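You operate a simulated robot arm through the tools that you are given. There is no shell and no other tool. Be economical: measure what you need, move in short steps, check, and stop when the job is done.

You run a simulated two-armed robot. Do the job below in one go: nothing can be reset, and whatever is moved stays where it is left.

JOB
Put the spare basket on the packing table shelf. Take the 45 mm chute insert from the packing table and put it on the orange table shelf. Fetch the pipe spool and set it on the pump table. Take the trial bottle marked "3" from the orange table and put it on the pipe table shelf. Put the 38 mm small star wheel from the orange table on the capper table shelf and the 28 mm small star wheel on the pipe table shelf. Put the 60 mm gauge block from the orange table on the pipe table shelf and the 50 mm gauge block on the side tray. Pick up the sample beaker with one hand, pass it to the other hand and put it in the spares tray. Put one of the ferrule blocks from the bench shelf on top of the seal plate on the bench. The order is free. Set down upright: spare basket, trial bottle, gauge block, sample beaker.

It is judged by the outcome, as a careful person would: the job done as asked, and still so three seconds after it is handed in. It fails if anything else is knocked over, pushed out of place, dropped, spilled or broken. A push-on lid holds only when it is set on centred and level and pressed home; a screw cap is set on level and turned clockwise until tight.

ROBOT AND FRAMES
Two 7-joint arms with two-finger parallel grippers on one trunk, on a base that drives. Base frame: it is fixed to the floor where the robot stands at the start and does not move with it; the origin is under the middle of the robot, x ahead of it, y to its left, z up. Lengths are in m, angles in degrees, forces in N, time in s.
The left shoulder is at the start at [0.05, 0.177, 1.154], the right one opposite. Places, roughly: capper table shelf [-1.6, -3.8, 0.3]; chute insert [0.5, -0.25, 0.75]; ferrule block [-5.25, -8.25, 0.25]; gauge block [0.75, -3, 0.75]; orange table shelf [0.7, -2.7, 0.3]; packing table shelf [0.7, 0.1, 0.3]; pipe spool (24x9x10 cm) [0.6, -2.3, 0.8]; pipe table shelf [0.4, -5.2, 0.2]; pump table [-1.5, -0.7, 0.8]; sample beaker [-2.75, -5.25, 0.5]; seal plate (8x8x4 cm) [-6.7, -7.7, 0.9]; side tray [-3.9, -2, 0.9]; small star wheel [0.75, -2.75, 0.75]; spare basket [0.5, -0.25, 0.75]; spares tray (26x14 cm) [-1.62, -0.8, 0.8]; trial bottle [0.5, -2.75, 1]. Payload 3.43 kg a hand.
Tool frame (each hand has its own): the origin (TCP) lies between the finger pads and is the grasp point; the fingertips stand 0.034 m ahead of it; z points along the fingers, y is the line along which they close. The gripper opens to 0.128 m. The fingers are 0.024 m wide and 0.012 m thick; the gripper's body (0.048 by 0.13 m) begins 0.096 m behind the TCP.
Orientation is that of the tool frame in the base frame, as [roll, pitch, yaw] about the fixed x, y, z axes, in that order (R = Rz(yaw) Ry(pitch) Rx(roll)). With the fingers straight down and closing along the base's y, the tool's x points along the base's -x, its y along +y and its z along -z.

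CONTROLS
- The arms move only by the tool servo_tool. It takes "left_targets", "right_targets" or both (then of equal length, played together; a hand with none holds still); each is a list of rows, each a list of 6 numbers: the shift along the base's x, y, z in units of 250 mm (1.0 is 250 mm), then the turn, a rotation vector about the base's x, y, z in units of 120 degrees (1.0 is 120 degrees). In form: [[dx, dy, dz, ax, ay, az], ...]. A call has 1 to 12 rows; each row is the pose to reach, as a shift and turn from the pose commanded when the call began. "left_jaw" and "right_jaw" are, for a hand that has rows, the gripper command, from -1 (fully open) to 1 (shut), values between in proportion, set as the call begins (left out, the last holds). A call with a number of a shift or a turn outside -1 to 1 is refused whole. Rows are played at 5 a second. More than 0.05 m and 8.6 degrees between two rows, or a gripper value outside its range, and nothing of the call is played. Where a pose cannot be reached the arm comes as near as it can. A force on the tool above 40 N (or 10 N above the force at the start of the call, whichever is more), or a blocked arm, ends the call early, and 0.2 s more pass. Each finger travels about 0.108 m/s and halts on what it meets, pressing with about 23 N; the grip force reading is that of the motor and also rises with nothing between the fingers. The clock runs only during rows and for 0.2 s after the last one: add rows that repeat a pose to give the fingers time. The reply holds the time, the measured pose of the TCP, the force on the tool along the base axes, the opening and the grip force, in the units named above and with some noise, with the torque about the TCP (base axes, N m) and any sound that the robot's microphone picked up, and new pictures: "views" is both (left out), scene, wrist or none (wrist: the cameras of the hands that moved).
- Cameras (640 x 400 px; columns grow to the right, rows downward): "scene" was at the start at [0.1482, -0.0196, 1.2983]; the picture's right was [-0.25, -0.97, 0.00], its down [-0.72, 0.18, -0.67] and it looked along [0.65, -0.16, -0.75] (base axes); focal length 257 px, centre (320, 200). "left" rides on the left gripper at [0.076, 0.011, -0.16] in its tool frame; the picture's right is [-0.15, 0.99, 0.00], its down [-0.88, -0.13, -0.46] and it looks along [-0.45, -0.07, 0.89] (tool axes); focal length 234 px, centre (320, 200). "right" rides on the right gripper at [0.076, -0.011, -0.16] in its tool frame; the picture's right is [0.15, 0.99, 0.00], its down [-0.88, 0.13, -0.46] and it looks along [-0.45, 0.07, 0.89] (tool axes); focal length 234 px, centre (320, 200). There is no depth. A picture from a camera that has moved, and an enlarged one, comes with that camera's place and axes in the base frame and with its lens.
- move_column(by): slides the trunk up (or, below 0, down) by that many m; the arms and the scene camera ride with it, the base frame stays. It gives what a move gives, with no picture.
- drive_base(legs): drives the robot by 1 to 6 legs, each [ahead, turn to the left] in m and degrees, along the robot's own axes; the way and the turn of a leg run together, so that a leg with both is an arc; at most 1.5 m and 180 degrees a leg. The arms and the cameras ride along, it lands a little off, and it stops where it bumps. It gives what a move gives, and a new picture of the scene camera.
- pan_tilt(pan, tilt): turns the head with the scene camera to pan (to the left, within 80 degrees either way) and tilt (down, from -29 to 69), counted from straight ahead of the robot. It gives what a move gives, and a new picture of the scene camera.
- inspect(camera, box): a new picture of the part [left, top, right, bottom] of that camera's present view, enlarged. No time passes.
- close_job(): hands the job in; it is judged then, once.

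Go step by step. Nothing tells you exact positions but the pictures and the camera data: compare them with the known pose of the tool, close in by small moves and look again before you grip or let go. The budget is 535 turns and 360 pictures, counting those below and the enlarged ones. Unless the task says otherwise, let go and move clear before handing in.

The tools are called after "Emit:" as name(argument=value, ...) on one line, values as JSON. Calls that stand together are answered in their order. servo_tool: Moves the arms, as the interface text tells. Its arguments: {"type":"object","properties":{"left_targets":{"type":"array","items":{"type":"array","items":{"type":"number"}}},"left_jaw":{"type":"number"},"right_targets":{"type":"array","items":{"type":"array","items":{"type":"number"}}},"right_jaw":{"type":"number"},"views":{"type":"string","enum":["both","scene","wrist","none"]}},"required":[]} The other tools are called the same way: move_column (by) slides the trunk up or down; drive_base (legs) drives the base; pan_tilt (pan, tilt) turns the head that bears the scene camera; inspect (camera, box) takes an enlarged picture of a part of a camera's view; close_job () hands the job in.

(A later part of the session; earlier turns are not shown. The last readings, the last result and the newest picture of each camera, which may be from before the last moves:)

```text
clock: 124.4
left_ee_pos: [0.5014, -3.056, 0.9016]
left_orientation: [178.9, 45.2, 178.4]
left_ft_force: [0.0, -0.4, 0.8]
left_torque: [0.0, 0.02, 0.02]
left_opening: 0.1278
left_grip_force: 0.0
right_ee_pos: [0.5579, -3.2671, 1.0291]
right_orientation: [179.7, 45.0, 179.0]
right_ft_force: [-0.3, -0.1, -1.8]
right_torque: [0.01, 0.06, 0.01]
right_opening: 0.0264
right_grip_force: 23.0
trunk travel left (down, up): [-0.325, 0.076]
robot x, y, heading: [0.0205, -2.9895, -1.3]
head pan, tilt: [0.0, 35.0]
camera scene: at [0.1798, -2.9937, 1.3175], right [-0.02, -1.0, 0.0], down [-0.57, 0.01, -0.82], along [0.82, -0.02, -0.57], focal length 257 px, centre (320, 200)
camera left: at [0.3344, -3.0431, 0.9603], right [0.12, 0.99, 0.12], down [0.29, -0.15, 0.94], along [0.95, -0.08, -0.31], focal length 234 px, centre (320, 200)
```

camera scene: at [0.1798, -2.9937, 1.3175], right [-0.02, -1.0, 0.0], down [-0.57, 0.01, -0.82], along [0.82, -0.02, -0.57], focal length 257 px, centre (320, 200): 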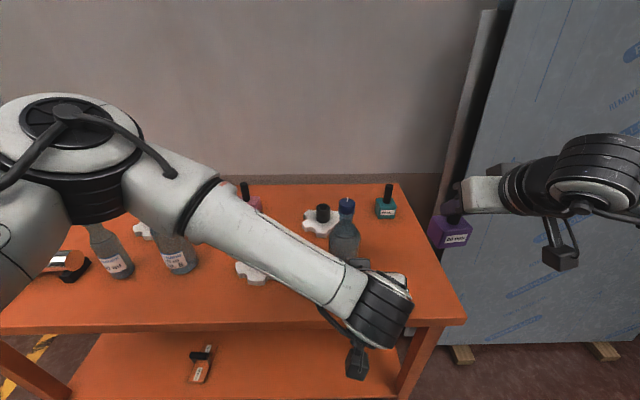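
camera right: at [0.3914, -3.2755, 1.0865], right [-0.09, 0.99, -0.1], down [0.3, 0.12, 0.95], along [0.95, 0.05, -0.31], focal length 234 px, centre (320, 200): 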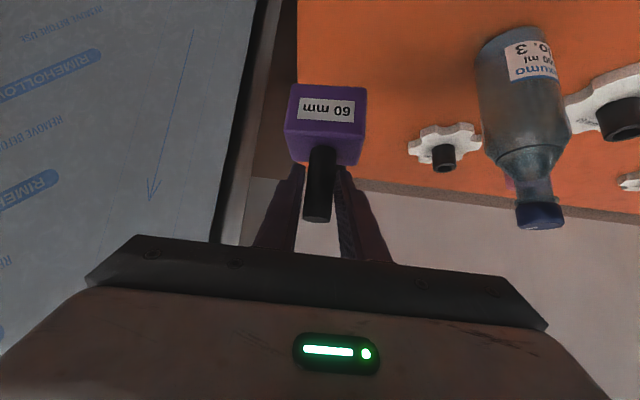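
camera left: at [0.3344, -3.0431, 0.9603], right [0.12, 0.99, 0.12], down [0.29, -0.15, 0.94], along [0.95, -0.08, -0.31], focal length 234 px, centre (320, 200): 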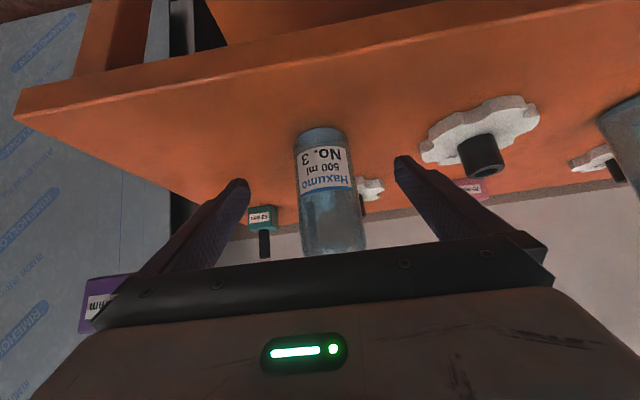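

Bottle No. 3 is centred between the left fingers. I slide forward around it.

Emit:
servo_tool(left_targets=[[0.12, 0.008, -0.05, 0, 0, 0], [0.25, 0.016, -0.1, 0, 0, 0], [0.37, 0.016, -0.12, 0, 0, 0], [0.37, 0.016, -0.12, 0, 0, 0]], views="wrist")

```text
clock: 125.4
left_ee_pos: [0.5923, -3.0539, 0.8698]
left_orientation: [178.9, 45.1, 178.2]
left_ft_force: [1.0, 0.0, 0.1]
left_torque: [-0.03, 0.0, -0.04]
left_opening: 0.1277
left_grip_force: 0.1
right_ee_pos: [0.5591, -3.267, 1.0278]
right_orientation: [179.7, 45.1, 179.0]
right_ft_force: [-1.0, -1.0, -1.3]
right_torque: [0.01, 0.04, 0.01]
right_opening: 0.0266
right_grip_force: 23.1
trunk travel left (down, up): [-0.325, 0.076]
robot x, y, heading: [0.0198, -2.9913, -1.1]
head pan, tilt: [0.0, 35.0]
camera left: at [0.4256, -3.0403, 0.9287], right [0.12, 0.99, 0.12], down [0.29, -0.15, 0.94], along [0.95, -0.08, -0.31], focal length 234 px, centre (320, 200)
```

left: 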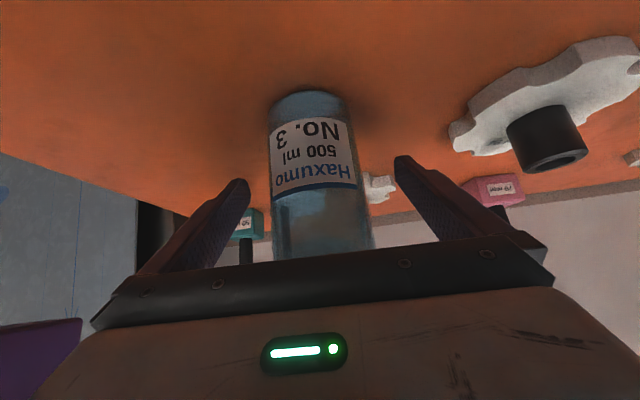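

Emit:
servo_tool(left_targets=[[0.04, 0.008, 0, 0, 0, 0], [0.04, 0.008, 0, 0, 0, 0], [0.04, 0.008, 0, 0, 0, 0], [0.04, 0.008, 0, 0, 0, 0], [0.04, 0.008, 0, 0, 0, 0]], left_jaw=1, views="none")

Emit:
servo_tool(left_targets=[[0, 0, 0.06, 0, 0, 0], [0, 0, 0.14, 0, 0, 0], [0, 0, 0.24, 0, 0, 0]], views="both")

```text
clock: 126.6
left_ee_pos: [0.6012, -3.0508, 0.8702]
left_orientation: [178.9, 45.2, 178.4]
left_ft_force: [1.1, -2.8, 1.2]
left_torque: [-0.4, 0.04, 0.05]
left_opening: 0.0696
left_grip_force: 23.0
right_ee_pos: [0.5592, -3.2678, 1.0263]
right_orientation: [179.8, 45.1, 178.9]
right_ft_force: [0.7, 0.7, -2.2]
right_torque: [-0.02, 0.02, 0.01]
right_opening: 0.0262
right_grip_force: 23.0
trunk travel left (down, up): [-0.325, 0.076]
robot x, y, heading: [0.022, -2.9915, -0.9]
head pan, tilt: [0.0, 35.0]
```

```text
clock: 127.4
left_ee_pos: [0.6034, -3.0505, 0.93]
left_orientation: [178.9, 45.1, 178.4]
left_ft_force: [-0.1, 0.6, -5.6]
left_torque: [0.01, -0.07, 0.01]
left_opening: 0.0696
left_grip_force: 23.0
right_ee_pos: [0.5584, -3.2671, 1.0274]
right_orientation: [179.8, 45.1, 179.0]
right_ft_force: [-0.6, 0.0, -2.2]
right_torque: [-0.01, 0.02, 0.01]
right_opening: 0.0261
right_grip_force: 22.9
trunk travel left (down, up): [-0.325, 0.076]
robot x, y, heading: [0.0201, -2.9872, -1.1]
head pan, tilt: [0.0, 35.0]
camera scene: at [0.1802, -2.9937, 1.3174], right [-0.02, -1.0, 0.0], down [-0.57, 0.01, -0.82], along [0.82, -0.02, -0.57], focal length 257 px, centre (320, 200)
camera left: at [0.436, -3.0379, 0.9889], right [0.12, 0.99, 0.12], down [0.3, -0.15, 0.94], along [0.95, -0.08, -0.31], focal length 234 px, centre (320, 200)
```

scene: 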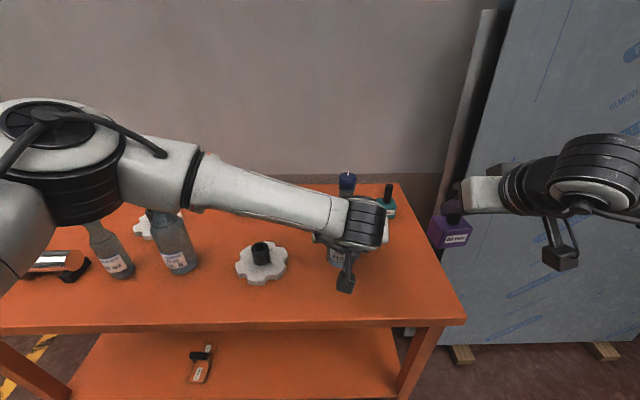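
left: 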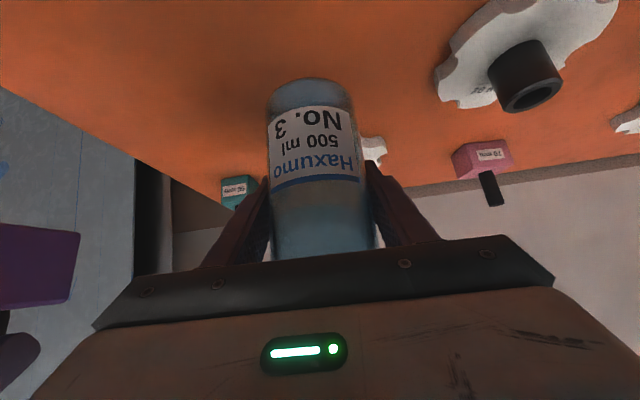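

Bottle No. 3 is lifted. There is a marking on the near star wheel; I read it with an enlargement.

Emit:
inspect(camera="left", box=[420, 0, 640, 140])

```text
2.86 times, centred on (530, 70) of left
camera zoom: at [0.436, -3.0379, 0.9889], right [0.12, 0.99, 0.12], down [0.3, -0.15, 0.94], along [0.95, -0.08, -0.31], focal length 669 px, centre (-280, 571)
```

zoom: 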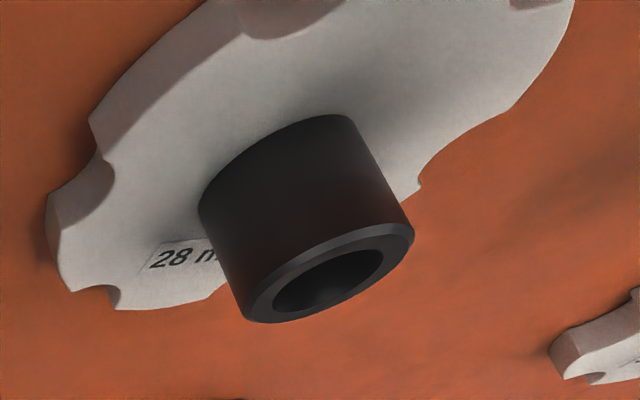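

The near wheel is the 28 mm one. With bottle and 60 block in hand I back off and look toward the pipe table.

Emit:
servo_tool(left_targets=[[-0.1, 0.06, 0.1, 0, 0, 0], [-0.22, 0.14, 0.2, 0, 0, 0], [-0.34, 0.22, 0.3, 0, 0, 0], [-0.44, 0.36, 0.36, 0, 0, 0]], views="none")

Emit:
drive_base(legs=[[-0.5, 0], [0, -88]])

Emit:
pan_tilt(pan=15, tilt=25)

```text
clock: 128.4
left_ee_pos: [0.492, -2.9604, 1.0201]
left_orientation: [178.9, 45.1, 178.4]
left_ft_force: [0.0, -0.3, -5.0]
left_torque: [0.0, -0.08, -0.01]
left_opening: 0.0695
left_grip_force: 23.1
right_ee_pos: [0.5592, -3.2648, 1.0283]
right_orientation: [179.9, 45.1, 179.0]
right_ft_force: [0.0, -0.2, -2.4]
right_torque: [-0.05, 0.02, -0.03]
right_opening: 0.0263
right_grip_force: 22.9
trunk travel left (down, up): [-0.325, 0.076]
robot x, y, heading: [0.0181, -2.9917, -1.0]
head pan, tilt: [0.0, 35.0]
```

```text
clock: 134.2
left_ee_pos: [-0.2933, -3.4176, 1.0181]
left_orientation: [179.1, 44.8, 107.1]
left_ft_force: [-1.3, 0.3, -4.9]
left_torque: [-0.03, -0.02, -0.03]
left_opening: 0.0694
left_grip_force: 22.8
right_ee_pos: [-0.5452, -3.5736, 1.0239]
right_orientation: [179.5, 44.6, 109.6]
right_ft_force: [-0.7, -1.2, -1.6]
right_torque: [0.01, 0.03, 0.01]
right_opening: 0.0263
right_grip_force: 23.6
trunk travel left (down, up): [-0.325, 0.076]
robot x, y, heading: [-0.4739, -2.9788, -72.0]
head pan, tilt: [0.0, 35.0]
stopped in leg 2: the robot was blocked; the commanded pose is now the measured one
camera scene: at [-0.4186, -3.1323, 1.3171], right [-0.95, -0.31, 0.0], down [-0.18, 0.55, -0.82], along [0.25, -0.78, -0.58], focal length 257 px, centre (320, 200)
```

scene: 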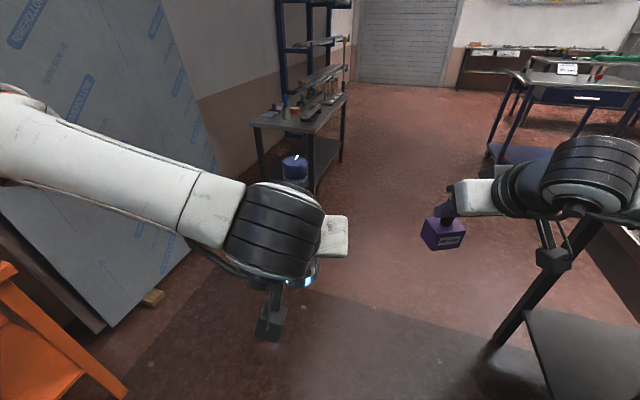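

```text
clock: 134.9
left_ee_pos: [-0.2927, -3.4192, 1.0184]
left_orientation: [179.3, 45.0, 107.1]
left_ft_force: [0.4, -0.3, -5.6]
left_torque: [-0.05, -0.03, -0.01]
left_opening: 0.0696
left_grip_force: 23.2
right_ee_pos: [-0.5446, -3.5759, 1.0238]
right_orientation: [179.8, 44.5, 109.4]
right_ft_force: [0.0, -0.5, -1.5]
right_torque: [0.05, 0.02, -0.01]
right_opening: 0.0265
right_grip_force: 23.5
trunk travel left (down, up): [-0.325, 0.076]
robot x, y, heading: [-0.4724, -2.9816, -72.3]
head pan, tilt: [15.0, 25.0]
camera scene: at [-0.3954, -3.1268, 1.3325], right [-0.84, -0.54, 0.0], down [-0.23, 0.36, -0.9], along [0.49, -0.76, -0.43], focal length 257 px, centre (320, 200)
```

scene: 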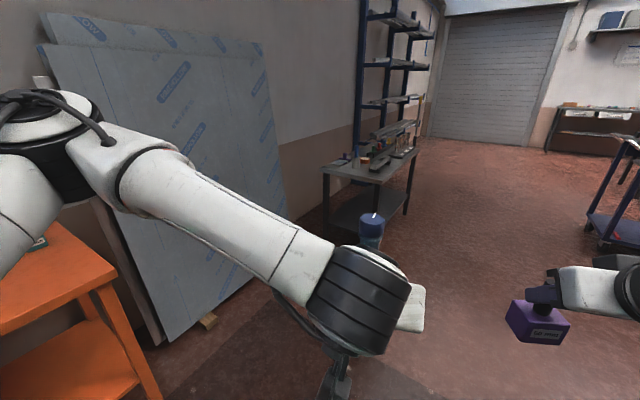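

The turn was blocked at -72°, probably the right elbow against something on that side. I look to the right before moving.

Emit:
pan_tilt(pan=-60, tilt=35)

```text
clock: 136.4
left_ee_pos: [-0.2936, -3.4183, 1.0203]
left_orientation: [179.3, 44.9, 107.1]
left_ft_force: [0.4, 0.0, -6.3]
left_torque: [-0.01, -0.02, -0.03]
left_opening: 0.0695
left_grip_force: 23.4
right_ee_pos: [-0.544, -3.5743, 1.0238]
right_orientation: [179.7, 44.6, 109.4]
right_ft_force: [-0.2, 0.1, -1.4]
right_torque: [0.01, 0.04, -0.02]
right_opening: 0.0263
right_grip_force: 23.2
trunk travel left (down, up): [-0.325, 0.076]
robot x, y, heading: [-0.4715, -2.977, -72.4]
head pan, tilt: [-60.0, 35.0]
camera scene: at [-0.5043, -3.1145, 1.3173], right [-0.74, 0.67, 0.0], down [0.38, 0.43, -0.82], along [-0.55, -0.61, -0.57], focal length 257 px, centre (320, 200)
```

scene: 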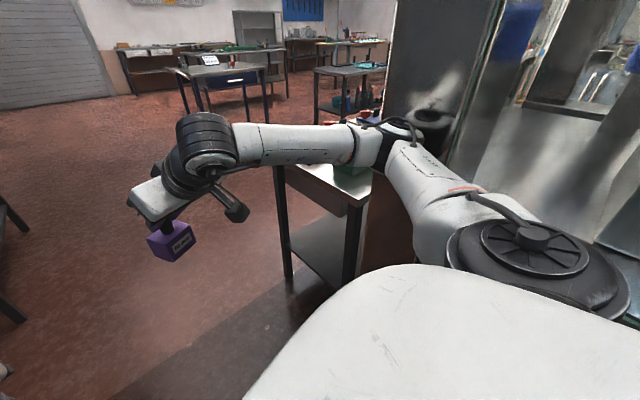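

The right elbow touched the machine's end panel. I turn back a bit, move toward mid-aisle and then go on.

Emit:
drive_base(legs=[[0, 22], [0.4, 0], [0, -36]])

```text
clock: 141.8
left_ee_pos: [-0.1494, -3.7577, 1.0214]
left_orientation: [179.0, 45.2, 93.3]
left_ft_force: [0.0, 0.2, -5.1]
left_torque: [-0.08, -0.03, 0.0]
left_opening: 0.0697
left_grip_force: 22.9
right_ee_pos: [-0.4312, -3.8493, 1.0262]
right_orientation: [179.5, 44.8, 95.5]
right_ft_force: [-1.1, -0.3, -2.0]
right_torque: [0.02, 0.0, 0.01]
right_opening: 0.0265
right_grip_force: 22.8
trunk travel left (down, up): [-0.325, 0.076]
robot x, y, heading: [-0.2154, -3.2889, -85.9]
head pan, tilt: [-60.0, 35.0]
camera scene: at [-0.2832, -3.4101, 1.3174], right [-0.56, 0.83, 0.0], down [0.48, 0.32, -0.82], along [-0.68, -0.46, -0.57], focal length 257 px, centre (320, 200)
```

scene: 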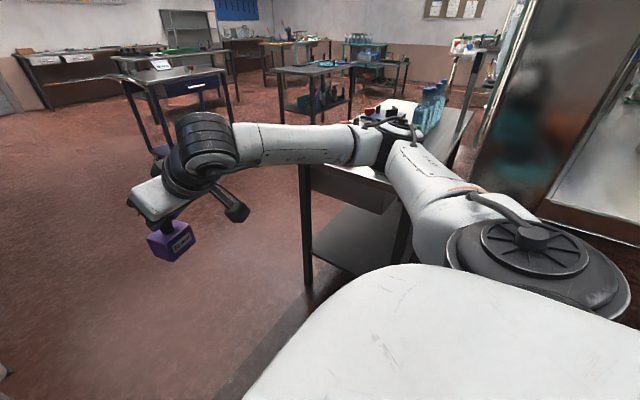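

Emit:
pan_tilt(pan=20, tilt=25)

```text
clock: 143.3
left_ee_pos: [-0.1489, -3.7578, 1.0197]
left_orientation: [179.0, 45.1, 93.2]
left_ft_force: [-0.3, -0.6, -5.9]
left_torque: [-0.06, -0.02, 0.02]
left_opening: 0.0697
left_grip_force: 22.8
right_ee_pos: [-0.43, -3.8503, 1.0252]
right_orientation: [179.5, 44.7, 95.4]
right_ft_force: [0.6, 0.7, -1.8]
right_torque: [0.03, -0.06, 0.0]
right_opening: 0.0264
right_grip_force: 23.4
trunk travel left (down, up): [-0.325, 0.076]
robot x, y, heading: [-0.2182, -3.2908, -86.2]
head pan, tilt: [20.0, 25.0]
camera scene: at [-0.1724, -3.4451, 1.3332], right [-0.91, -0.41, 0.0], down [-0.17, 0.39, -0.91], along [0.37, -0.83, -0.42], focal length 257 px, centre (320, 200)
```

scene: 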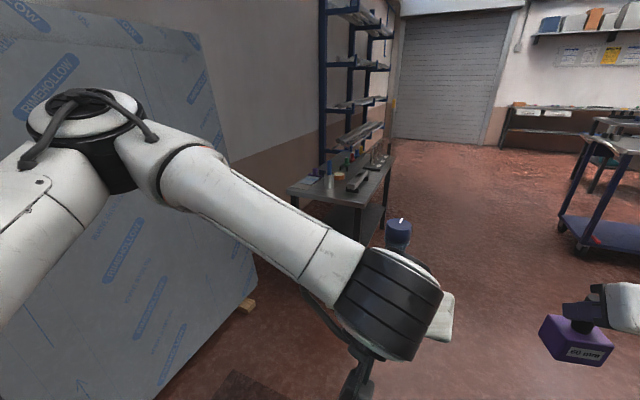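

The pipe table's front edge is near x 0.13, y -4.6 to -5.7. I drive past the capper table corner, then angle over to stand in front of the pipe table.

Emit:
drive_base(legs=[[0.9, 0], [0, -34], [0.9, 0]])

Emit:
drive_base(legs=[[0, 120]])

Emit:
pan_tilt(pan=0, tilt=40)

```text
clock: 154.1
left_ee_pos: [-0.8272, -5.4095, 1.0196]
left_orientation: [178.9, 45.0, 58.8]
left_ft_force: [-0.6, -0.5, -6.3]
left_torque: [-0.04, 0.06, 0.01]
left_opening: 0.0697
left_grip_force: 22.7
right_ee_pos: [-1.113, -5.3262, 1.0255]
right_orientation: [179.3, 44.7, 61.1]
right_ft_force: [0.4, -1.0, -2.0]
right_torque: [0.0, -0.03, 0.04]
right_opening: 0.0265
right_grip_force: 23.3
trunk travel left (down, up): [-0.325, 0.076]
robot x, y, heading: [-0.6201, -4.9805, -120.7]
head pan, tilt: [20.0, 25.0]
camera scene: at [-0.6703, -5.1371, 1.3331], right [-0.98, 0.18, 0.0], down [0.08, 0.42, -0.91], along [-0.16, -0.89, -0.42], focal length 257 px, centre (320, 200)
```

scene: 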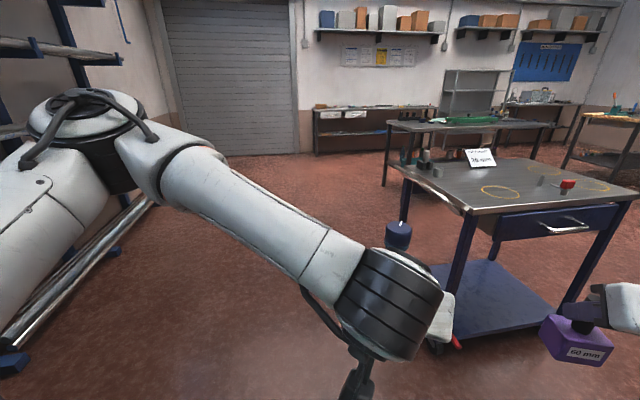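

```text
clock: 159.4
left_ee_pos: [-0.1485, -4.9675, 1.0192]
left_orientation: [178.9, 45.1, 176.9]
left_ft_force: [0.1, 0.2, -6.2]
left_torque: [0.0, -0.06, 0.01]
left_opening: 0.0695
left_grip_force: 23.4
right_ee_pos: [-0.0871, -5.2593, 1.0247]
right_orientation: [179.4, 44.8, 179.2]
right_ft_force: [-0.2, -0.2, -1.5]
right_torque: [0.01, 0.02, 0.0]
right_opening: 0.0262
right_grip_force: 22.9
trunk travel left (down, up): [-0.325, 0.076]
robot x, y, heading: [-0.621, -4.984, -2.1]
head pan, tilt: [20.0, 25.0]
camera scene: at [-0.4597, -4.9598, 1.3332], right [0.31, -0.95, 0.0], down [-0.4, -0.13, -0.91], along [0.86, 0.28, -0.42], focal length 257 px, centre (320, 200)
```

scene: 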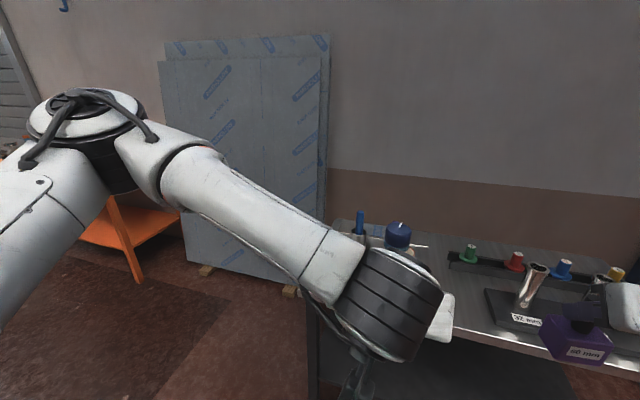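

```text
clock: 160.2
left_ee_pos: [-0.1478, -4.9682, 1.0197]
left_orientation: [178.8, 45.1, 176.9]
left_ft_force: [0.1, 0.3, -6.2]
left_torque: [0.02, -0.06, 0.02]
left_opening: 0.0696
left_grip_force: 23.0
right_ee_pos: [-0.0874, -5.2594, 1.0247]
right_orientation: [179.4, 44.8, 179.2]
right_ft_force: [0.2, 0.7, -1.9]
right_torque: [0.01, 0.03, -0.01]
right_opening: 0.0262
right_grip_force: 23.0
trunk travel left (down, up): [-0.325, 0.076]
robot x, y, heading: [-0.618, -4.9868, -2.3]
head pan, tilt: [0.0, 40.0]
camera scene: at [-0.4625, -4.9913, 1.3099], right [-0.04, -1.0, 0.0], down [-0.64, 0.02, -0.77], along [0.77, -0.03, -0.64], focal length 257 px, centre (320, 200)
```

scene: 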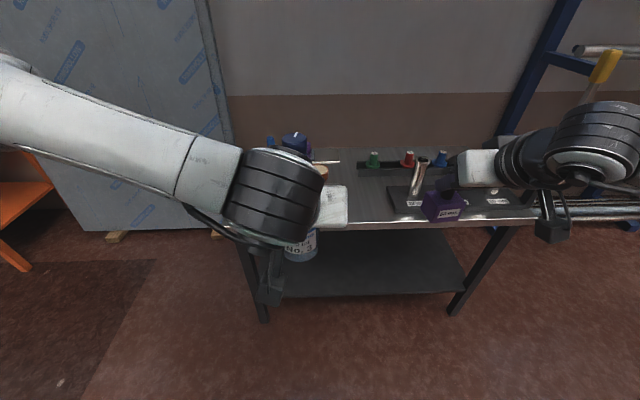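

The pipe table is lower (top about 0.66, shelf about 0.2) and only a metre wide, so elbows must stay outside. I'll approach turned about 20° left for the left hand; first I go to a staging pose.

Emit:
drive_base(legs=[[0, -72], [0.47, 0], [0, 94]])

Emit:
move_column(by=-0.325)

Emit:
servo_tool(left_targets=[[0, 0, -0.15, 0, 0, 0], [0, 0, -0.3, 0, 0, 0], [0, 0, -0.45, 0, 0, 0], [0, 0, -0.6, 0, 0, 0], [0, 0, -0.75, 0, 0, 0], [0, 0, -0.9, 0, 0, 0], [0, 0, -1.0, 0, 0, 0]], right_targets=[[0, 0, 0.15, 0, 0, 0], [0, 0, 0.3, 0, 0, 0], [0, 0, 0.45, 0, 0, 0], [0, 0, 0.6, 0, 0, 0], [0, 0, 0.75, 0, 0, 0], [0, 0, 0.9, 0, 0, 0], [0, 0, 0.9, 0, 0, 0]], views="scene")

```text
clock: 170.1
left_ee_pos: [-0.0654, -5.2587, 1.0208]
left_orientation: [178.9, 45.1, -163.3]
left_ft_force: [0.1, 0.3, -6.3]
left_torque: [0.01, -0.05, 0.01]
left_opening: 0.0696
left_grip_force: 23.1
right_ee_pos: [0.0904, -5.5124, 1.0257]
right_orientation: [179.5, 44.7, -161.0]
right_ft_force: [0.0, -0.4, -2.2]
right_torque: [-0.01, 0.0, -0.03]
right_opening: 0.0264
right_grip_force: 23.1
trunk travel left (down, up): [-0.325, 0.076]
robot x, y, heading: [-0.5018, -5.43, 17.3]
head pan, tilt: [0.0, 40.0]
camera scene: at [-0.3529, -5.3866, 1.3098], right [0.3, -0.95, 0.0], down [-0.61, -0.19, -0.77], along [0.73, 0.23, -0.64], focal length 257 px, centre (320, 200)
```

scene: 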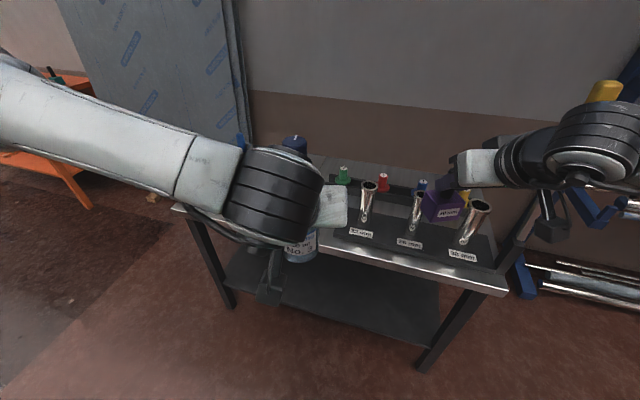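

```text
clock: 172.3
left_ee_pos: [-0.0665, -5.2576, 0.7752]
left_orientation: [179.0, 45.1, -163.3]
left_ft_force: [0.9, -0.5, -5.3]
left_torque: [0.01, -0.04, 0.03]
left_opening: 0.0696
left_grip_force: 22.9
right_ee_pos: [0.0965, -5.5104, 0.8022]
right_orientation: [179.3, 47.8, -161.0]
right_ft_force: [3.1, 2.1, 10.2]
right_torque: [-0.22, -0.57, 0.17]
right_opening: 0.0265
right_grip_force: 23.3
trunk travel left (down, up): [-0.082, 0.319]
robot x, y, heading: [-0.4986, -5.4326, 17.2]
head pan, tilt: [0.0, 40.0]
stopped: the force on the tool passed its limit (the readings are from after the stop); the commanded pose is now the measured one
```

```text
clock: 173.9
left_ee_pos: [-0.0663, -5.2574, 0.5283]
left_orientation: [179.0, 45.1, -163.4]
left_ft_force: [0.5, -0.4, -5.7]
left_torque: [0.02, -0.06, 0.06]
left_opening: 0.0696
left_grip_force: 23.0
right_ee_pos: [0.0953, -5.5098, 1.0232]
right_orientation: [179.4, 47.1, -161.1]
right_ft_force: [0.7, 0.1, -2.2]
right_torque: [0.02, 0.03, -0.02]
right_opening: 0.0265
right_grip_force: 23.6
trunk travel left (down, up): [-0.082, 0.319]
robot x, y, heading: [-0.5057, -5.4345, 17.9]
head pan, tilt: [0.0, 40.0]
camera scene: at [-0.3532, -5.3868, 1.0667], right [0.3, -0.95, 0.0], down [-0.61, -0.19, -0.77], along [0.73, 0.23, -0.64], focal length 257 px, centre (320, 200)
```

scene: 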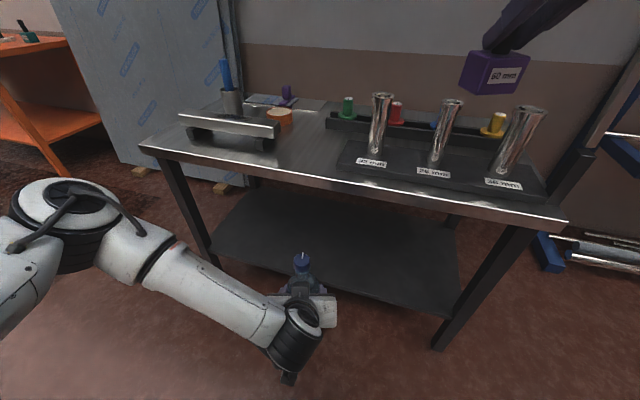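

The column lowering was stopped because the block touched the table edge; I've raised it. I now swing the right hand back and outward, away from the table and its upright pipes.

Emit:
servo_tool(right_targets=[[-0.08, -0.16, 0.04, 0, 0, 0], [-0.16, -0.32, 0.08, 0, 0, 0], [-0.24, -0.48, 0.12, 0, 0, 0], [-0.34, -0.64, 0.16, 0, 0, 0], [-0.48, -0.76, 0.2, 0, 0, 0], [-0.6, -0.84, 0.24, 0, 0, 0]], views="scene")

```text
clock: 175.3
left_ee_pos: [-0.0665, -5.257, 0.5271]
left_orientation: [178.9, 45.2, -163.4]
left_ft_force: [0.2, -0.8, -5.9]
left_torque: [0.04, -0.08, -0.01]
left_opening: 0.0695
left_grip_force: 22.8
right_ee_pos: [-0.0539, -5.721, 1.0832]
right_orientation: [179.4, 47.1, -161.1]
right_ft_force: [-0.1, -0.3, -2.3]
right_torque: [0.0, 0.05, 0.01]
right_opening: 0.0263
right_grip_force: 22.7
trunk travel left (down, up): [-0.082, 0.319]
robot x, y, heading: [-0.5026, -5.4357, 17.6]
head pan, tilt: [0.0, 40.0]
camera scene: at [-0.3532, -5.387, 1.0667], right [0.3, -0.95, 0.0], down [-0.61, -0.19, -0.77], along [0.73, 0.23, -0.64], focal length 257 px, centre (320, 200)
```

scene: 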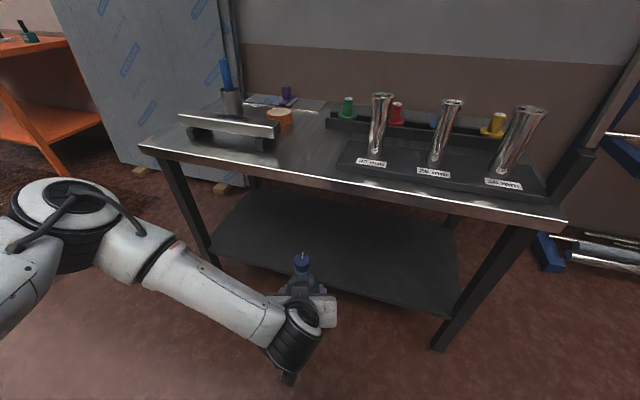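

Emit:
move_column(by=-0.082)

Emit:
servo_tool(left_targets=[[0, 0, -0.12, 0, 0, 0], [0, 0, -0.24, 0, 0, 0], [0, 0, -0.32, 0, 0, 0], [0, 0, -0.32, 0, 0, 0]], right_targets=[[-0.1, 0, 0.1, 0, 0, 0], [-0.2, 0, 0.2, 0, 0, 0], [-0.3, 0, 0.3, 0, 0, 0], [-0.35, 0, 0.4, 0, 0, 0]], views="scene")

```text
clock: 176.5
left_ee_pos: [-0.0653, -5.2564, 0.4446]
left_orientation: [179.0, 45.2, -163.4]
left_ft_force: [-0.3, 0.1, -5.8]
left_torque: [0.03, -0.07, 0.01]
left_opening: 0.0691
left_grip_force: 23.0
right_ee_pos: [-0.0545, -5.7193, 1.0021]
right_orientation: [179.3, 47.1, -161.1]
right_ft_force: [0.6, -0.5, -2.1]
right_torque: [-0.01, 0.02, 0.01]
right_opening: 0.0262
right_grip_force: 23.0
trunk travel left (down, up): [0.0, 0.401]
robot x, y, heading: [-0.5038, -5.4358, 17.4]
head pan, tilt: [0.0, 40.0]
```

```text
clock: 177.5
left_ee_pos: [-0.0667, -5.2577, 0.3645]
left_orientation: [178.9, 45.1, -163.4]
left_ft_force: [1.3, 0.4, -6.1]
left_torque: [-0.01, -0.05, 0.04]
left_opening: 0.0695
left_grip_force: 23.2
right_ee_pos: [-0.1016, -5.6922, 1.0795]
right_orientation: [179.3, 47.3, -161.2]
right_ft_force: [-1.0, -0.1, -1.9]
right_torque: [-0.02, -0.01, -0.03]
right_opening: 0.0264
right_grip_force: 23.1
right hand out of reach, approached as far as the arm can: row 2, 3, 4
trunk travel left (down, up): [0.0, 0.401]
robot x, y, heading: [-0.5035, -5.4353, 17.5]
head pan, tilt: [0.0, 40.0]
camera scene: at [-0.3532, -5.387, 0.9848], right [0.3, -0.95, 0.0], down [-0.61, -0.19, -0.77], along [0.73, 0.23, -0.64], focal length 257 px, centre (320, 200)
```

scene: 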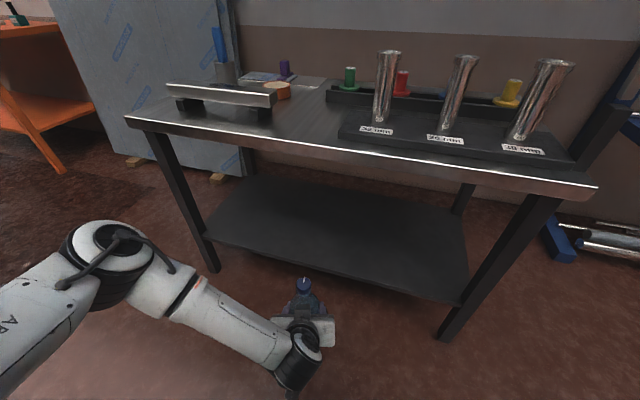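

The left elbow could catch the table leg in a straight drive. I test how far the left arm stretches forward here, which would bring the elbow in.

Emit:
servo_tool(left_targets=[[0.15, 0.05, 0, 0, 0, 0], [0.3, 0.1, 0, 0, 0, 0], [0.45, 0.15, 0, 0, 0, 0], [0.45, 0.15, 0, 0, 0, 0]], views="scene")

```text
clock: 178.5
left_ee_pos: [0.0479, -5.219, 0.3651]
left_orientation: [178.9, 45.1, -163.4]
left_ft_force: [0.1, 1.0, -5.5]
left_torque: [0.03, -0.07, -0.03]
left_opening: 0.0695
left_grip_force: 23.1
right_ee_pos: [-0.1002, -5.6926, 1.0804]
right_orientation: [179.3, 47.4, -161.1]
right_ft_force: [-0.8, 0.6, -2.4]
right_torque: [0.01, 0.02, 0.02]
right_opening: 0.0263
right_grip_force: 23.1
trunk travel left (down, up): [0.0, 0.401]
robot x, y, heading: [-0.5031, -5.4311, 17.4]
head pan, tilt: [0.0, 40.0]
camera scene: at [-0.3532, -5.3869, 0.9848], right [0.3, -0.95, 0.0], down [-0.61, -0.19, -0.77], along [0.73, 0.23, -0.64], focal length 257 px, centre (320, 200)
```

scene: 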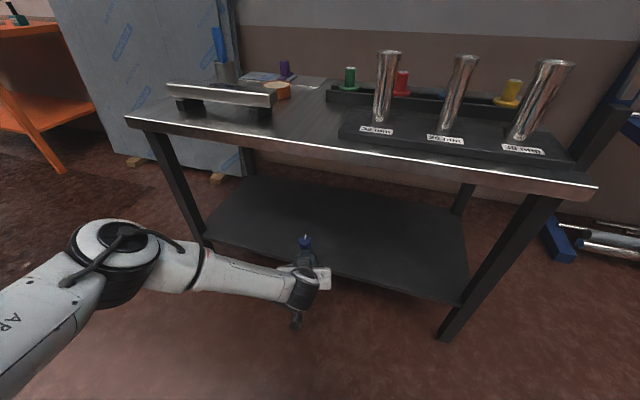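

The arm stretches well with the elbow staying back. I extend on toward the shelf.

Emit:
servo_tool(left_targets=[[0.16, 0.05, 0.04, 0, 0, 0], [0.32, 0.1, 0.06, 0, 0, 0], [0.48, 0.15, 0.06, 0, 0, 0], [0.64, 0.2, 0.06, 0, 0, 0], [0.72, 0.22, 0.06, 0, 0, 0]], views="both")

```text
clock: 179.7
left_ee_pos: [0.1748, -5.1819, 0.3872]
left_orientation: [178.9, 45.0, -163.5]
left_ft_force: [0.3, 0.2, -5.3]
left_torque: [0.03, -0.05, 0.0]
left_opening: 0.0694
left_grip_force: 23.1
left hand out of reach, approached as far as the arm can: row 4, 5
right_ee_pos: [-0.101, -5.6912, 1.0787]
right_orientation: [179.4, 47.4, -161.2]
right_ft_force: [0.6, -0.2, -1.1]
right_torque: [0.02, 0.01, -0.02]
right_opening: 0.0263
right_grip_force: 23.4
trunk travel left (down, up): [0.0, 0.401]
robot x, y, heading: [-0.5055, -5.4356, 17.4]
head pan, tilt: [0.0, 40.0]
camera scene: at [-0.3531, -5.3869, 0.9848], right [0.3, -0.95, 0.0], down [-0.61, -0.19, -0.77], along [0.73, 0.23, -0.64], focal length 257 px, centre (320, 200)
camera left: at [0.0132, -5.2205, 0.4467], right [-0.2, 0.97, 0.12], down [0.33, -0.05, 0.94], along [0.92, 0.22, -0.31], focal length 234 px, centre (320, 200)
```

scene: 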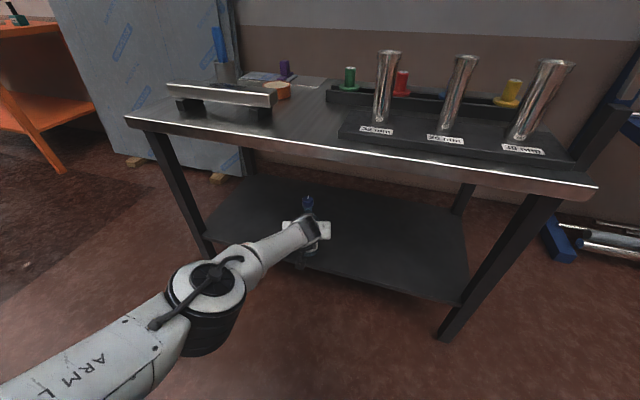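
left: 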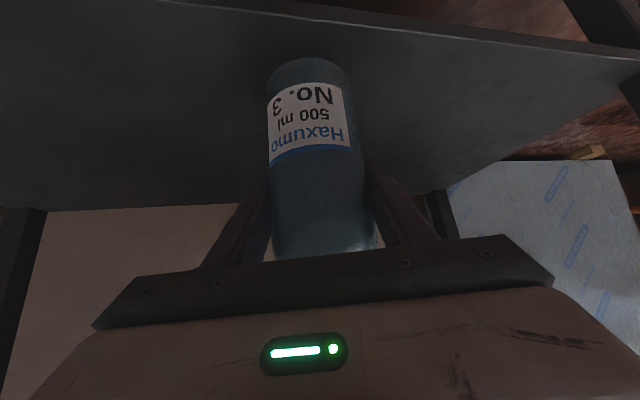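

The stretched arm keeps its elbow clear. I drive 0.09 m nearer and then lower the bottle.

Emit:
drive_base(legs=[[0.1, 0]])

Emit:
servo_tool(left_targets=[[0, 0, -0.06, 0, 0, 0], [0, 0, -0.12, 0, 0, 0], [0, 0, -0.16, 0, 0, 0], [0, 0, -0.2, 0, 0, 0], [0, 0, -0.2, 0, 0, 0]], views="wrist")

```text
clock: 180.8
left_ee_pos: [0.2719, -5.1492, 0.3875]
left_orientation: [178.9, 45.1, -163.4]
left_ft_force: [0.1, -0.3, -6.0]
left_torque: [-0.03, -0.01, -0.01]
left_opening: 0.0694
left_grip_force: 22.8
right_ee_pos: [-0.0039, -5.6613, 1.0799]
right_orientation: [179.2, 47.3, -161.2]
right_ft_force: [0.8, 0.0, -1.3]
right_torque: [-0.03, 0.01, 0.03]
right_opening: 0.0262
right_grip_force: 23.2
trunk travel left (down, up): [0.0, 0.401]
robot x, y, heading: [-0.4062, -5.4064, 17.7]
head pan, tilt: [0.0, 40.0]
camera scene: at [-0.2567, -5.3565, 0.9848], right [0.3, -0.95, 0.0], down [-0.61, -0.19, -0.77], along [0.73, 0.23, -0.64], focal length 257 px, centre (320, 200)
```

scene: 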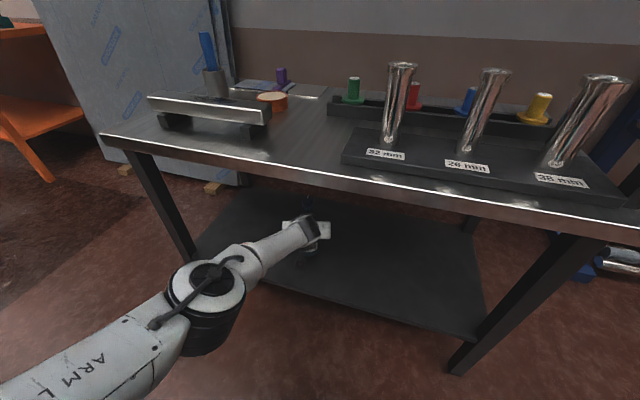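

```text
clock: 182.0
left_ee_pos: [0.259, -5.1448, 0.362]
left_orientation: [178.9, 45.0, -163.4]
left_ft_force: [-0.6, 0.4, -5.2]
left_torque: [-0.03, -0.06, -0.01]
left_opening: 0.0695
left_grip_force: 22.8
left hand out of reach, approached as far as the arm can: row 1, 2, 3, 4, 5
right_ee_pos: [-0.0049, -5.663, 1.0804]
right_orientation: [179.3, 47.3, -161.1]
right_ft_force: [0.1, 0.1, -1.5]
right_torque: [0.0, 0.04, -0.03]
right_opening: 0.0263
right_grip_force: 22.7
trunk travel left (down, up): [0.0, 0.401]
robot x, y, heading: [-0.4094, -5.4052, 17.8]
head pan, tilt: [0.0, 40.0]
camera left: at [0.0963, -5.185, 0.4212], right [-0.2, 0.97, 0.12], down [0.33, -0.05, 0.94], along [0.92, 0.22, -0.31], focal length 234 px, centre (320, 200)
```

left: 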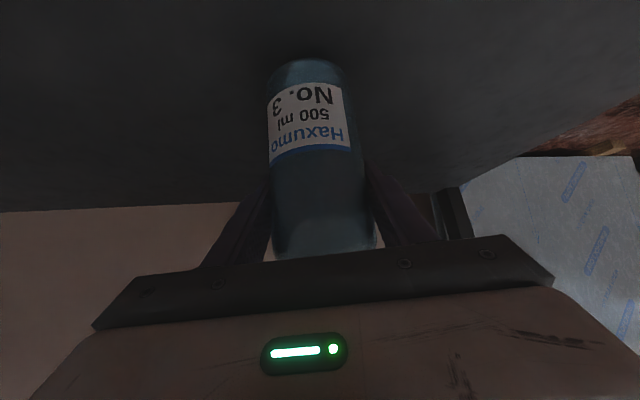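

At the reach limit; I come back slightly while lowering.

Emit:
servo_tool(left_targets=[[-0.06, -0.02, -0.06, 0, 0, 0], [-0.1, -0.03, -0.12, 0, 0, 0], [-0.12, -0.04, -0.16, 0, 0, 0], [-0.12, -0.04, -0.2, 0, 0, 0], [-0.12, -0.04, -0.2, 0, 0, 0]], views="wrist")

```text
clock: 183.2
left_ee_pos: [0.225, -5.1534, 0.3124]
left_orientation: [179.1, 45.2, -163.4]
left_ft_force: [6.3, -3.1, 12.8]
left_torque: [-0.66, -0.32, 0.13]
left_opening: 0.0688
left_grip_force: 23.1
left hand out of reach, approached as far as the arm can: row 4, 5
right_ee_pos: [-0.0069, -5.6632, 1.0805]
right_orientation: [179.3, 47.5, -161.1]
right_ft_force: [0.2, -0.2, -2.7]
right_torque: [-0.03, 0.05, -0.02]
right_opening: 0.0265
right_grip_force: 22.7
trunk travel left (down, up): [0.0, 0.401]
robot x, y, heading: [-0.4102, -5.4005, 17.6]
head pan, tilt: [0.0, 40.0]
camera left: at [0.0625, -5.1923, 0.3713], right [-0.19, 0.97, 0.11], down [0.33, -0.05, 0.94], along [0.93, 0.22, -0.31], focal length 234 px, centre (320, 200)
```

left: 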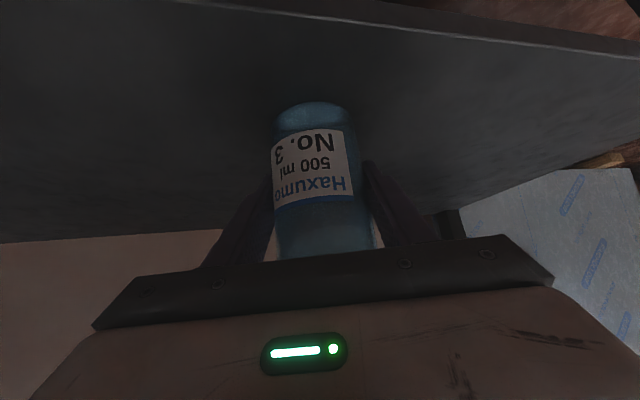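

Contact with the shelf is made. I check that the bottle stands straight before letting go.

Emit:
servo_tool(left_targets=[[0.004, 0, 0.012, 0, 0, 0], [0.004, 0, 0.012, 0, 0, 0]], views="none")

Emit:
inspect(camera="scene", box=[240, 170, 400, 270])

```text
clock: 183.8
left_ee_pos: [0.224, -5.1526, 0.3132]
left_orientation: [178.9, 44.9, -163.4]
left_ft_force: [0.1, -3.0, 2.4]
left_torque: [-0.25, -0.2, -0.05]
left_opening: 0.0689
left_grip_force: 23.2
right_ee_pos: [-0.0054, -5.6619, 1.0799]
right_orientation: [179.3, 47.3, -161.1]
right_ft_force: [0.2, -0.1, -1.7]
right_torque: [-0.01, 0.0, 0.0]
right_opening: 0.0262
right_grip_force: 23.3
trunk travel left (down, up): [0.0, 0.401]
robot x, y, heading: [-0.4088, -5.4068, 17.5]
head pan, tilt: [0.0, 40.0]
```

```text
4.00 times, centred on (320, 220) of scene
camera zoom: at [-0.2574, -5.3566, 0.9848], right [0.3, -0.95, 0.0], down [-0.61, -0.19, -0.77], along [0.73, 0.23, -0.64], focal length 1028 px, centre (320, 120)
```

zoom: 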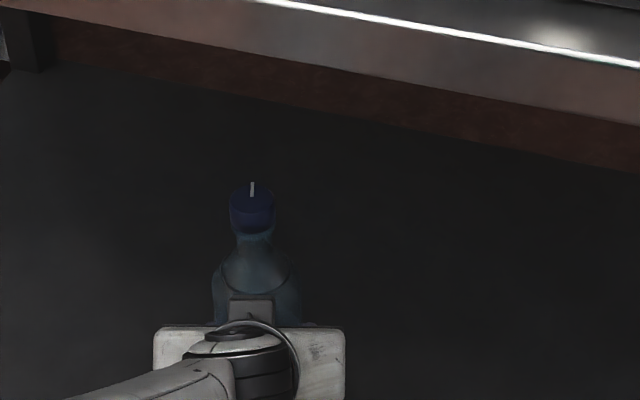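

The geometry is consistent with an upright bottle on a shelf at z≈0.25. I open the left hand a little and check.

Emit:
servo_tool(left_targets=[[0, 0, 0, 0, 0, 0], [0, 0, 0, 0, 0, 0], [0, 0, 0, 0, 0, 0]], left_jaw=-0.6, views="wrist")

```text
clock: 184.6
left_ee_pos: [0.2244, -5.1518, 0.3134]
left_orientation: [179.0, 45.2, -163.5]
left_ft_force: [0.7, 0.5, -0.3]
left_torque: [0.02, -0.03, -0.01]
left_opening: 0.1025
left_grip_force: 0.1
right_ee_pos: [-0.0056, -5.6627, 1.0805]
right_orientation: [179.3, 47.3, -161.1]
right_ft_force: [0.0, -0.6, -1.9]
right_torque: [-0.04, 0.02, -0.03]
right_opening: 0.0262
right_grip_force: 23.1
trunk travel left (down, up): [0.0, 0.401]
robot x, y, heading: [-0.4095, -5.4043, 17.5]
head pan, tilt: [0.0, 40.0]
camera left: at [0.0631, -5.1914, 0.3733], right [-0.2, 0.97, 0.12], down [0.33, -0.05, 0.94], along [0.92, 0.22, -0.31], focal length 234 px, centre (320, 200)
```

left: 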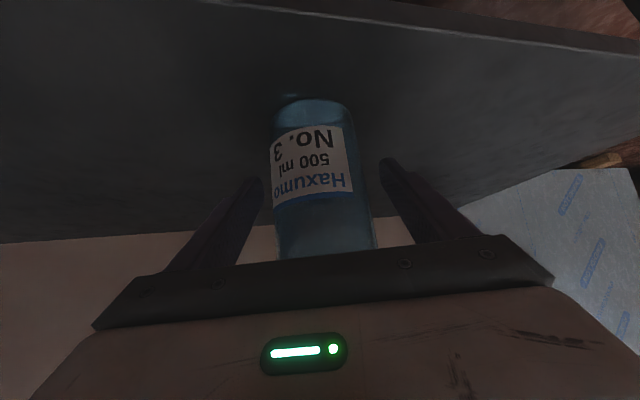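

It stands on its own. I withdraw the left hand straight back.

Emit:
servo_tool(left_targets=[[-0.1, -0.03, 0.0, 0, 0, 0], [-0.24, -0.07, 0.02, 0, 0, 0], [-0.4, -0.12, 0.04, 0, 0, 0], [-0.58, -0.17, 0.08, 0, 0, 0], [-0.76, -0.22, 0.12, 0, 0, 0]], views="both")

```text
clock: 185.8
left_ee_pos: [0.0394, -5.208, 0.3443]
left_orientation: [179.0, 45.2, -163.2]
left_ft_force: [0.1, -0.2, -0.9]
left_torque: [0.0, -0.01, -0.01]
left_opening: 0.1023
left_grip_force: 0.1
right_ee_pos: [-0.0044, -5.6619, 1.0807]
right_orientation: [179.3, 47.3, -161.1]
right_ft_force: [-0.3, -0.4, -0.9]
right_torque: [0.01, 0.06, -0.06]
right_opening: 0.0264
right_grip_force: 22.8
trunk travel left (down, up): [0.0, 0.401]
robot x, y, heading: [-0.4033, -5.4052, 17.5]
head pan, tilt: [0.0, 40.0]
camera scene: at [-0.2571, -5.3566, 0.9849], right [0.3, -0.95, 0.0], down [-0.61, -0.19, -0.77], along [0.73, 0.23, -0.64], focal length 257 px, centre (320, 200)
camera left: at [-0.1231, -5.2467, 0.4025], right [-0.2, 0.97, 0.12], down [0.33, -0.05, 0.94], along [0.92, 0.23, -0.31], focal length 234 px, centre (320, 200)
```

scene: 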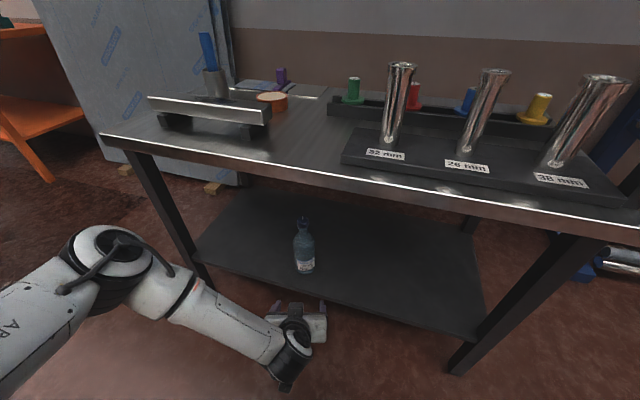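
left: 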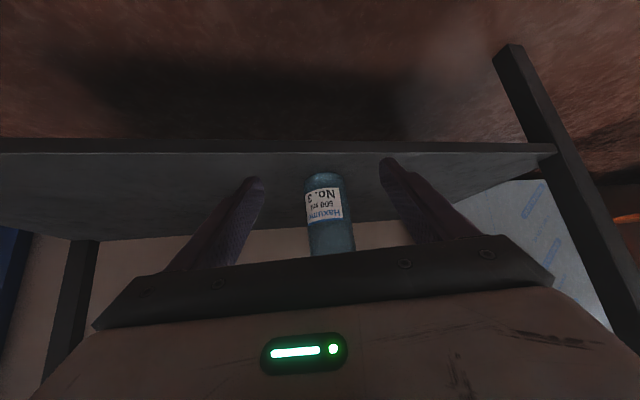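

Bottle No. 3 stands upright on the pipe shelf. I back off, square up, tuck the left arm and bring the 60 block down with the right.

Emit:
drive_base(legs=[[-0.18, 0], [0, -17.5]])

Emit:
servo_tool(right_targets=[[0.1, 0.08, -0.12, 0, 0, 0], [0.2, 0.16, -0.24, 0, 0, 0], [0.3, 0.24, -0.36, 0, 0, 0], [0.4, 0.32, -0.48, 0, 0, 0], [0.48, 0.4, -0.6, 0, 0, 0], [0.54, 0.48, -0.74, 0, 0, 0], [0.56, 0.54, -0.9, 0, 0, 0], [0.56, 0.54, -1.0, 0, 0, 0]], left_targets=[[-0.05, 0.12, 0.06, 0, 0, 0], [-0.1, 0.24, 0.12, 0, 0, 0], [-0.1, 0.36, 0.2, 0, 0, 0], [-0.1, 0.48, 0.3, 0, 0, 0], [-0.1, 0.6, 0.4, 0, 0, 0], [-0.1, 0.72, 0.5, 0, 0, 0], [-0.1, 0.84, 0.6, 0, 0, 0], [-0.1, 0.9, 0.7, 0, 0, 0]], views="scene")

```text
clock: 188.3
left_ee_pos: [-0.0968, -5.4085, 0.3426]
left_orientation: [178.9, 45.2, 178.6]
left_ft_force: [-0.2, 0.0, 0.4]
left_torque: [-0.01, 0.01, 0.01]
left_opening: 0.1025
left_grip_force: 0.1
right_ee_pos: [-0.2786, -5.8275, 1.0797]
right_orientation: [179.3, 47.4, -179.0]
right_ft_force: [0.2, -0.5, -2.5]
right_torque: [-0.01, 0.02, 0.03]
right_opening: 0.0262
right_grip_force: 22.5
trunk travel left (down, up): [0.0, 0.401]
robot x, y, heading: [-0.5824, -5.4566, -0.4]
head pan, tilt: [0.0, 40.0]
camera scene: at [-0.4246, -5.4591, 0.9849], right [-0.01, -1.0, 0.0], down [-0.64, 0.0, -0.77], along [0.77, 0.0, -0.64], focal length 257 px, centre (320, 200)
```

scene: 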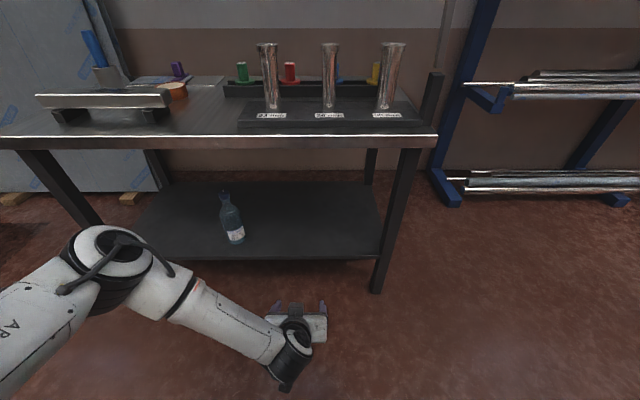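

```text
clock: 190.1
left_ee_pos: [-0.1126, -5.1948, 0.5271]
left_orientation: [178.9, 44.7, 178.6]
left_ft_force: [0.3, -0.5, 0.3]
left_torque: [-0.02, -0.01, 0.0]
left_opening: 0.1024
left_grip_force: 0.0
left hand out of reach, approached as far as the arm can: row 3, 4, 5, 6, 7, 8
right_ee_pos: [-0.1404, -5.6946, 0.834]
right_orientation: [179.3, 47.4, -179.0]
right_ft_force: [-0.1, -0.2, -1.4]
right_torque: [0.02, 0.03, 0.01]
right_opening: 0.026
right_grip_force: 22.9
trunk travel left (down, up): [0.0, 0.401]
robot x, y, heading: [-0.5804, -5.4589, -0.4]
head pan, tilt: [0.0, 40.0]
camera scene: at [-0.4245, -5.4591, 0.9849], right [-0.01, -1.0, 0.0], down [-0.64, 0.0, -0.77], along [0.77, -0.01, -0.64], focal length 257 px, centre (320, 200)
```

scene: 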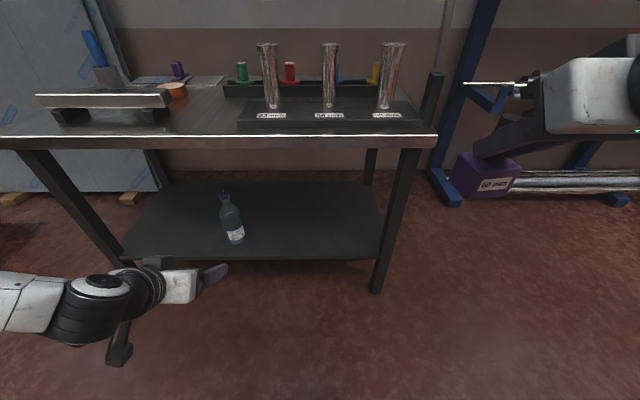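

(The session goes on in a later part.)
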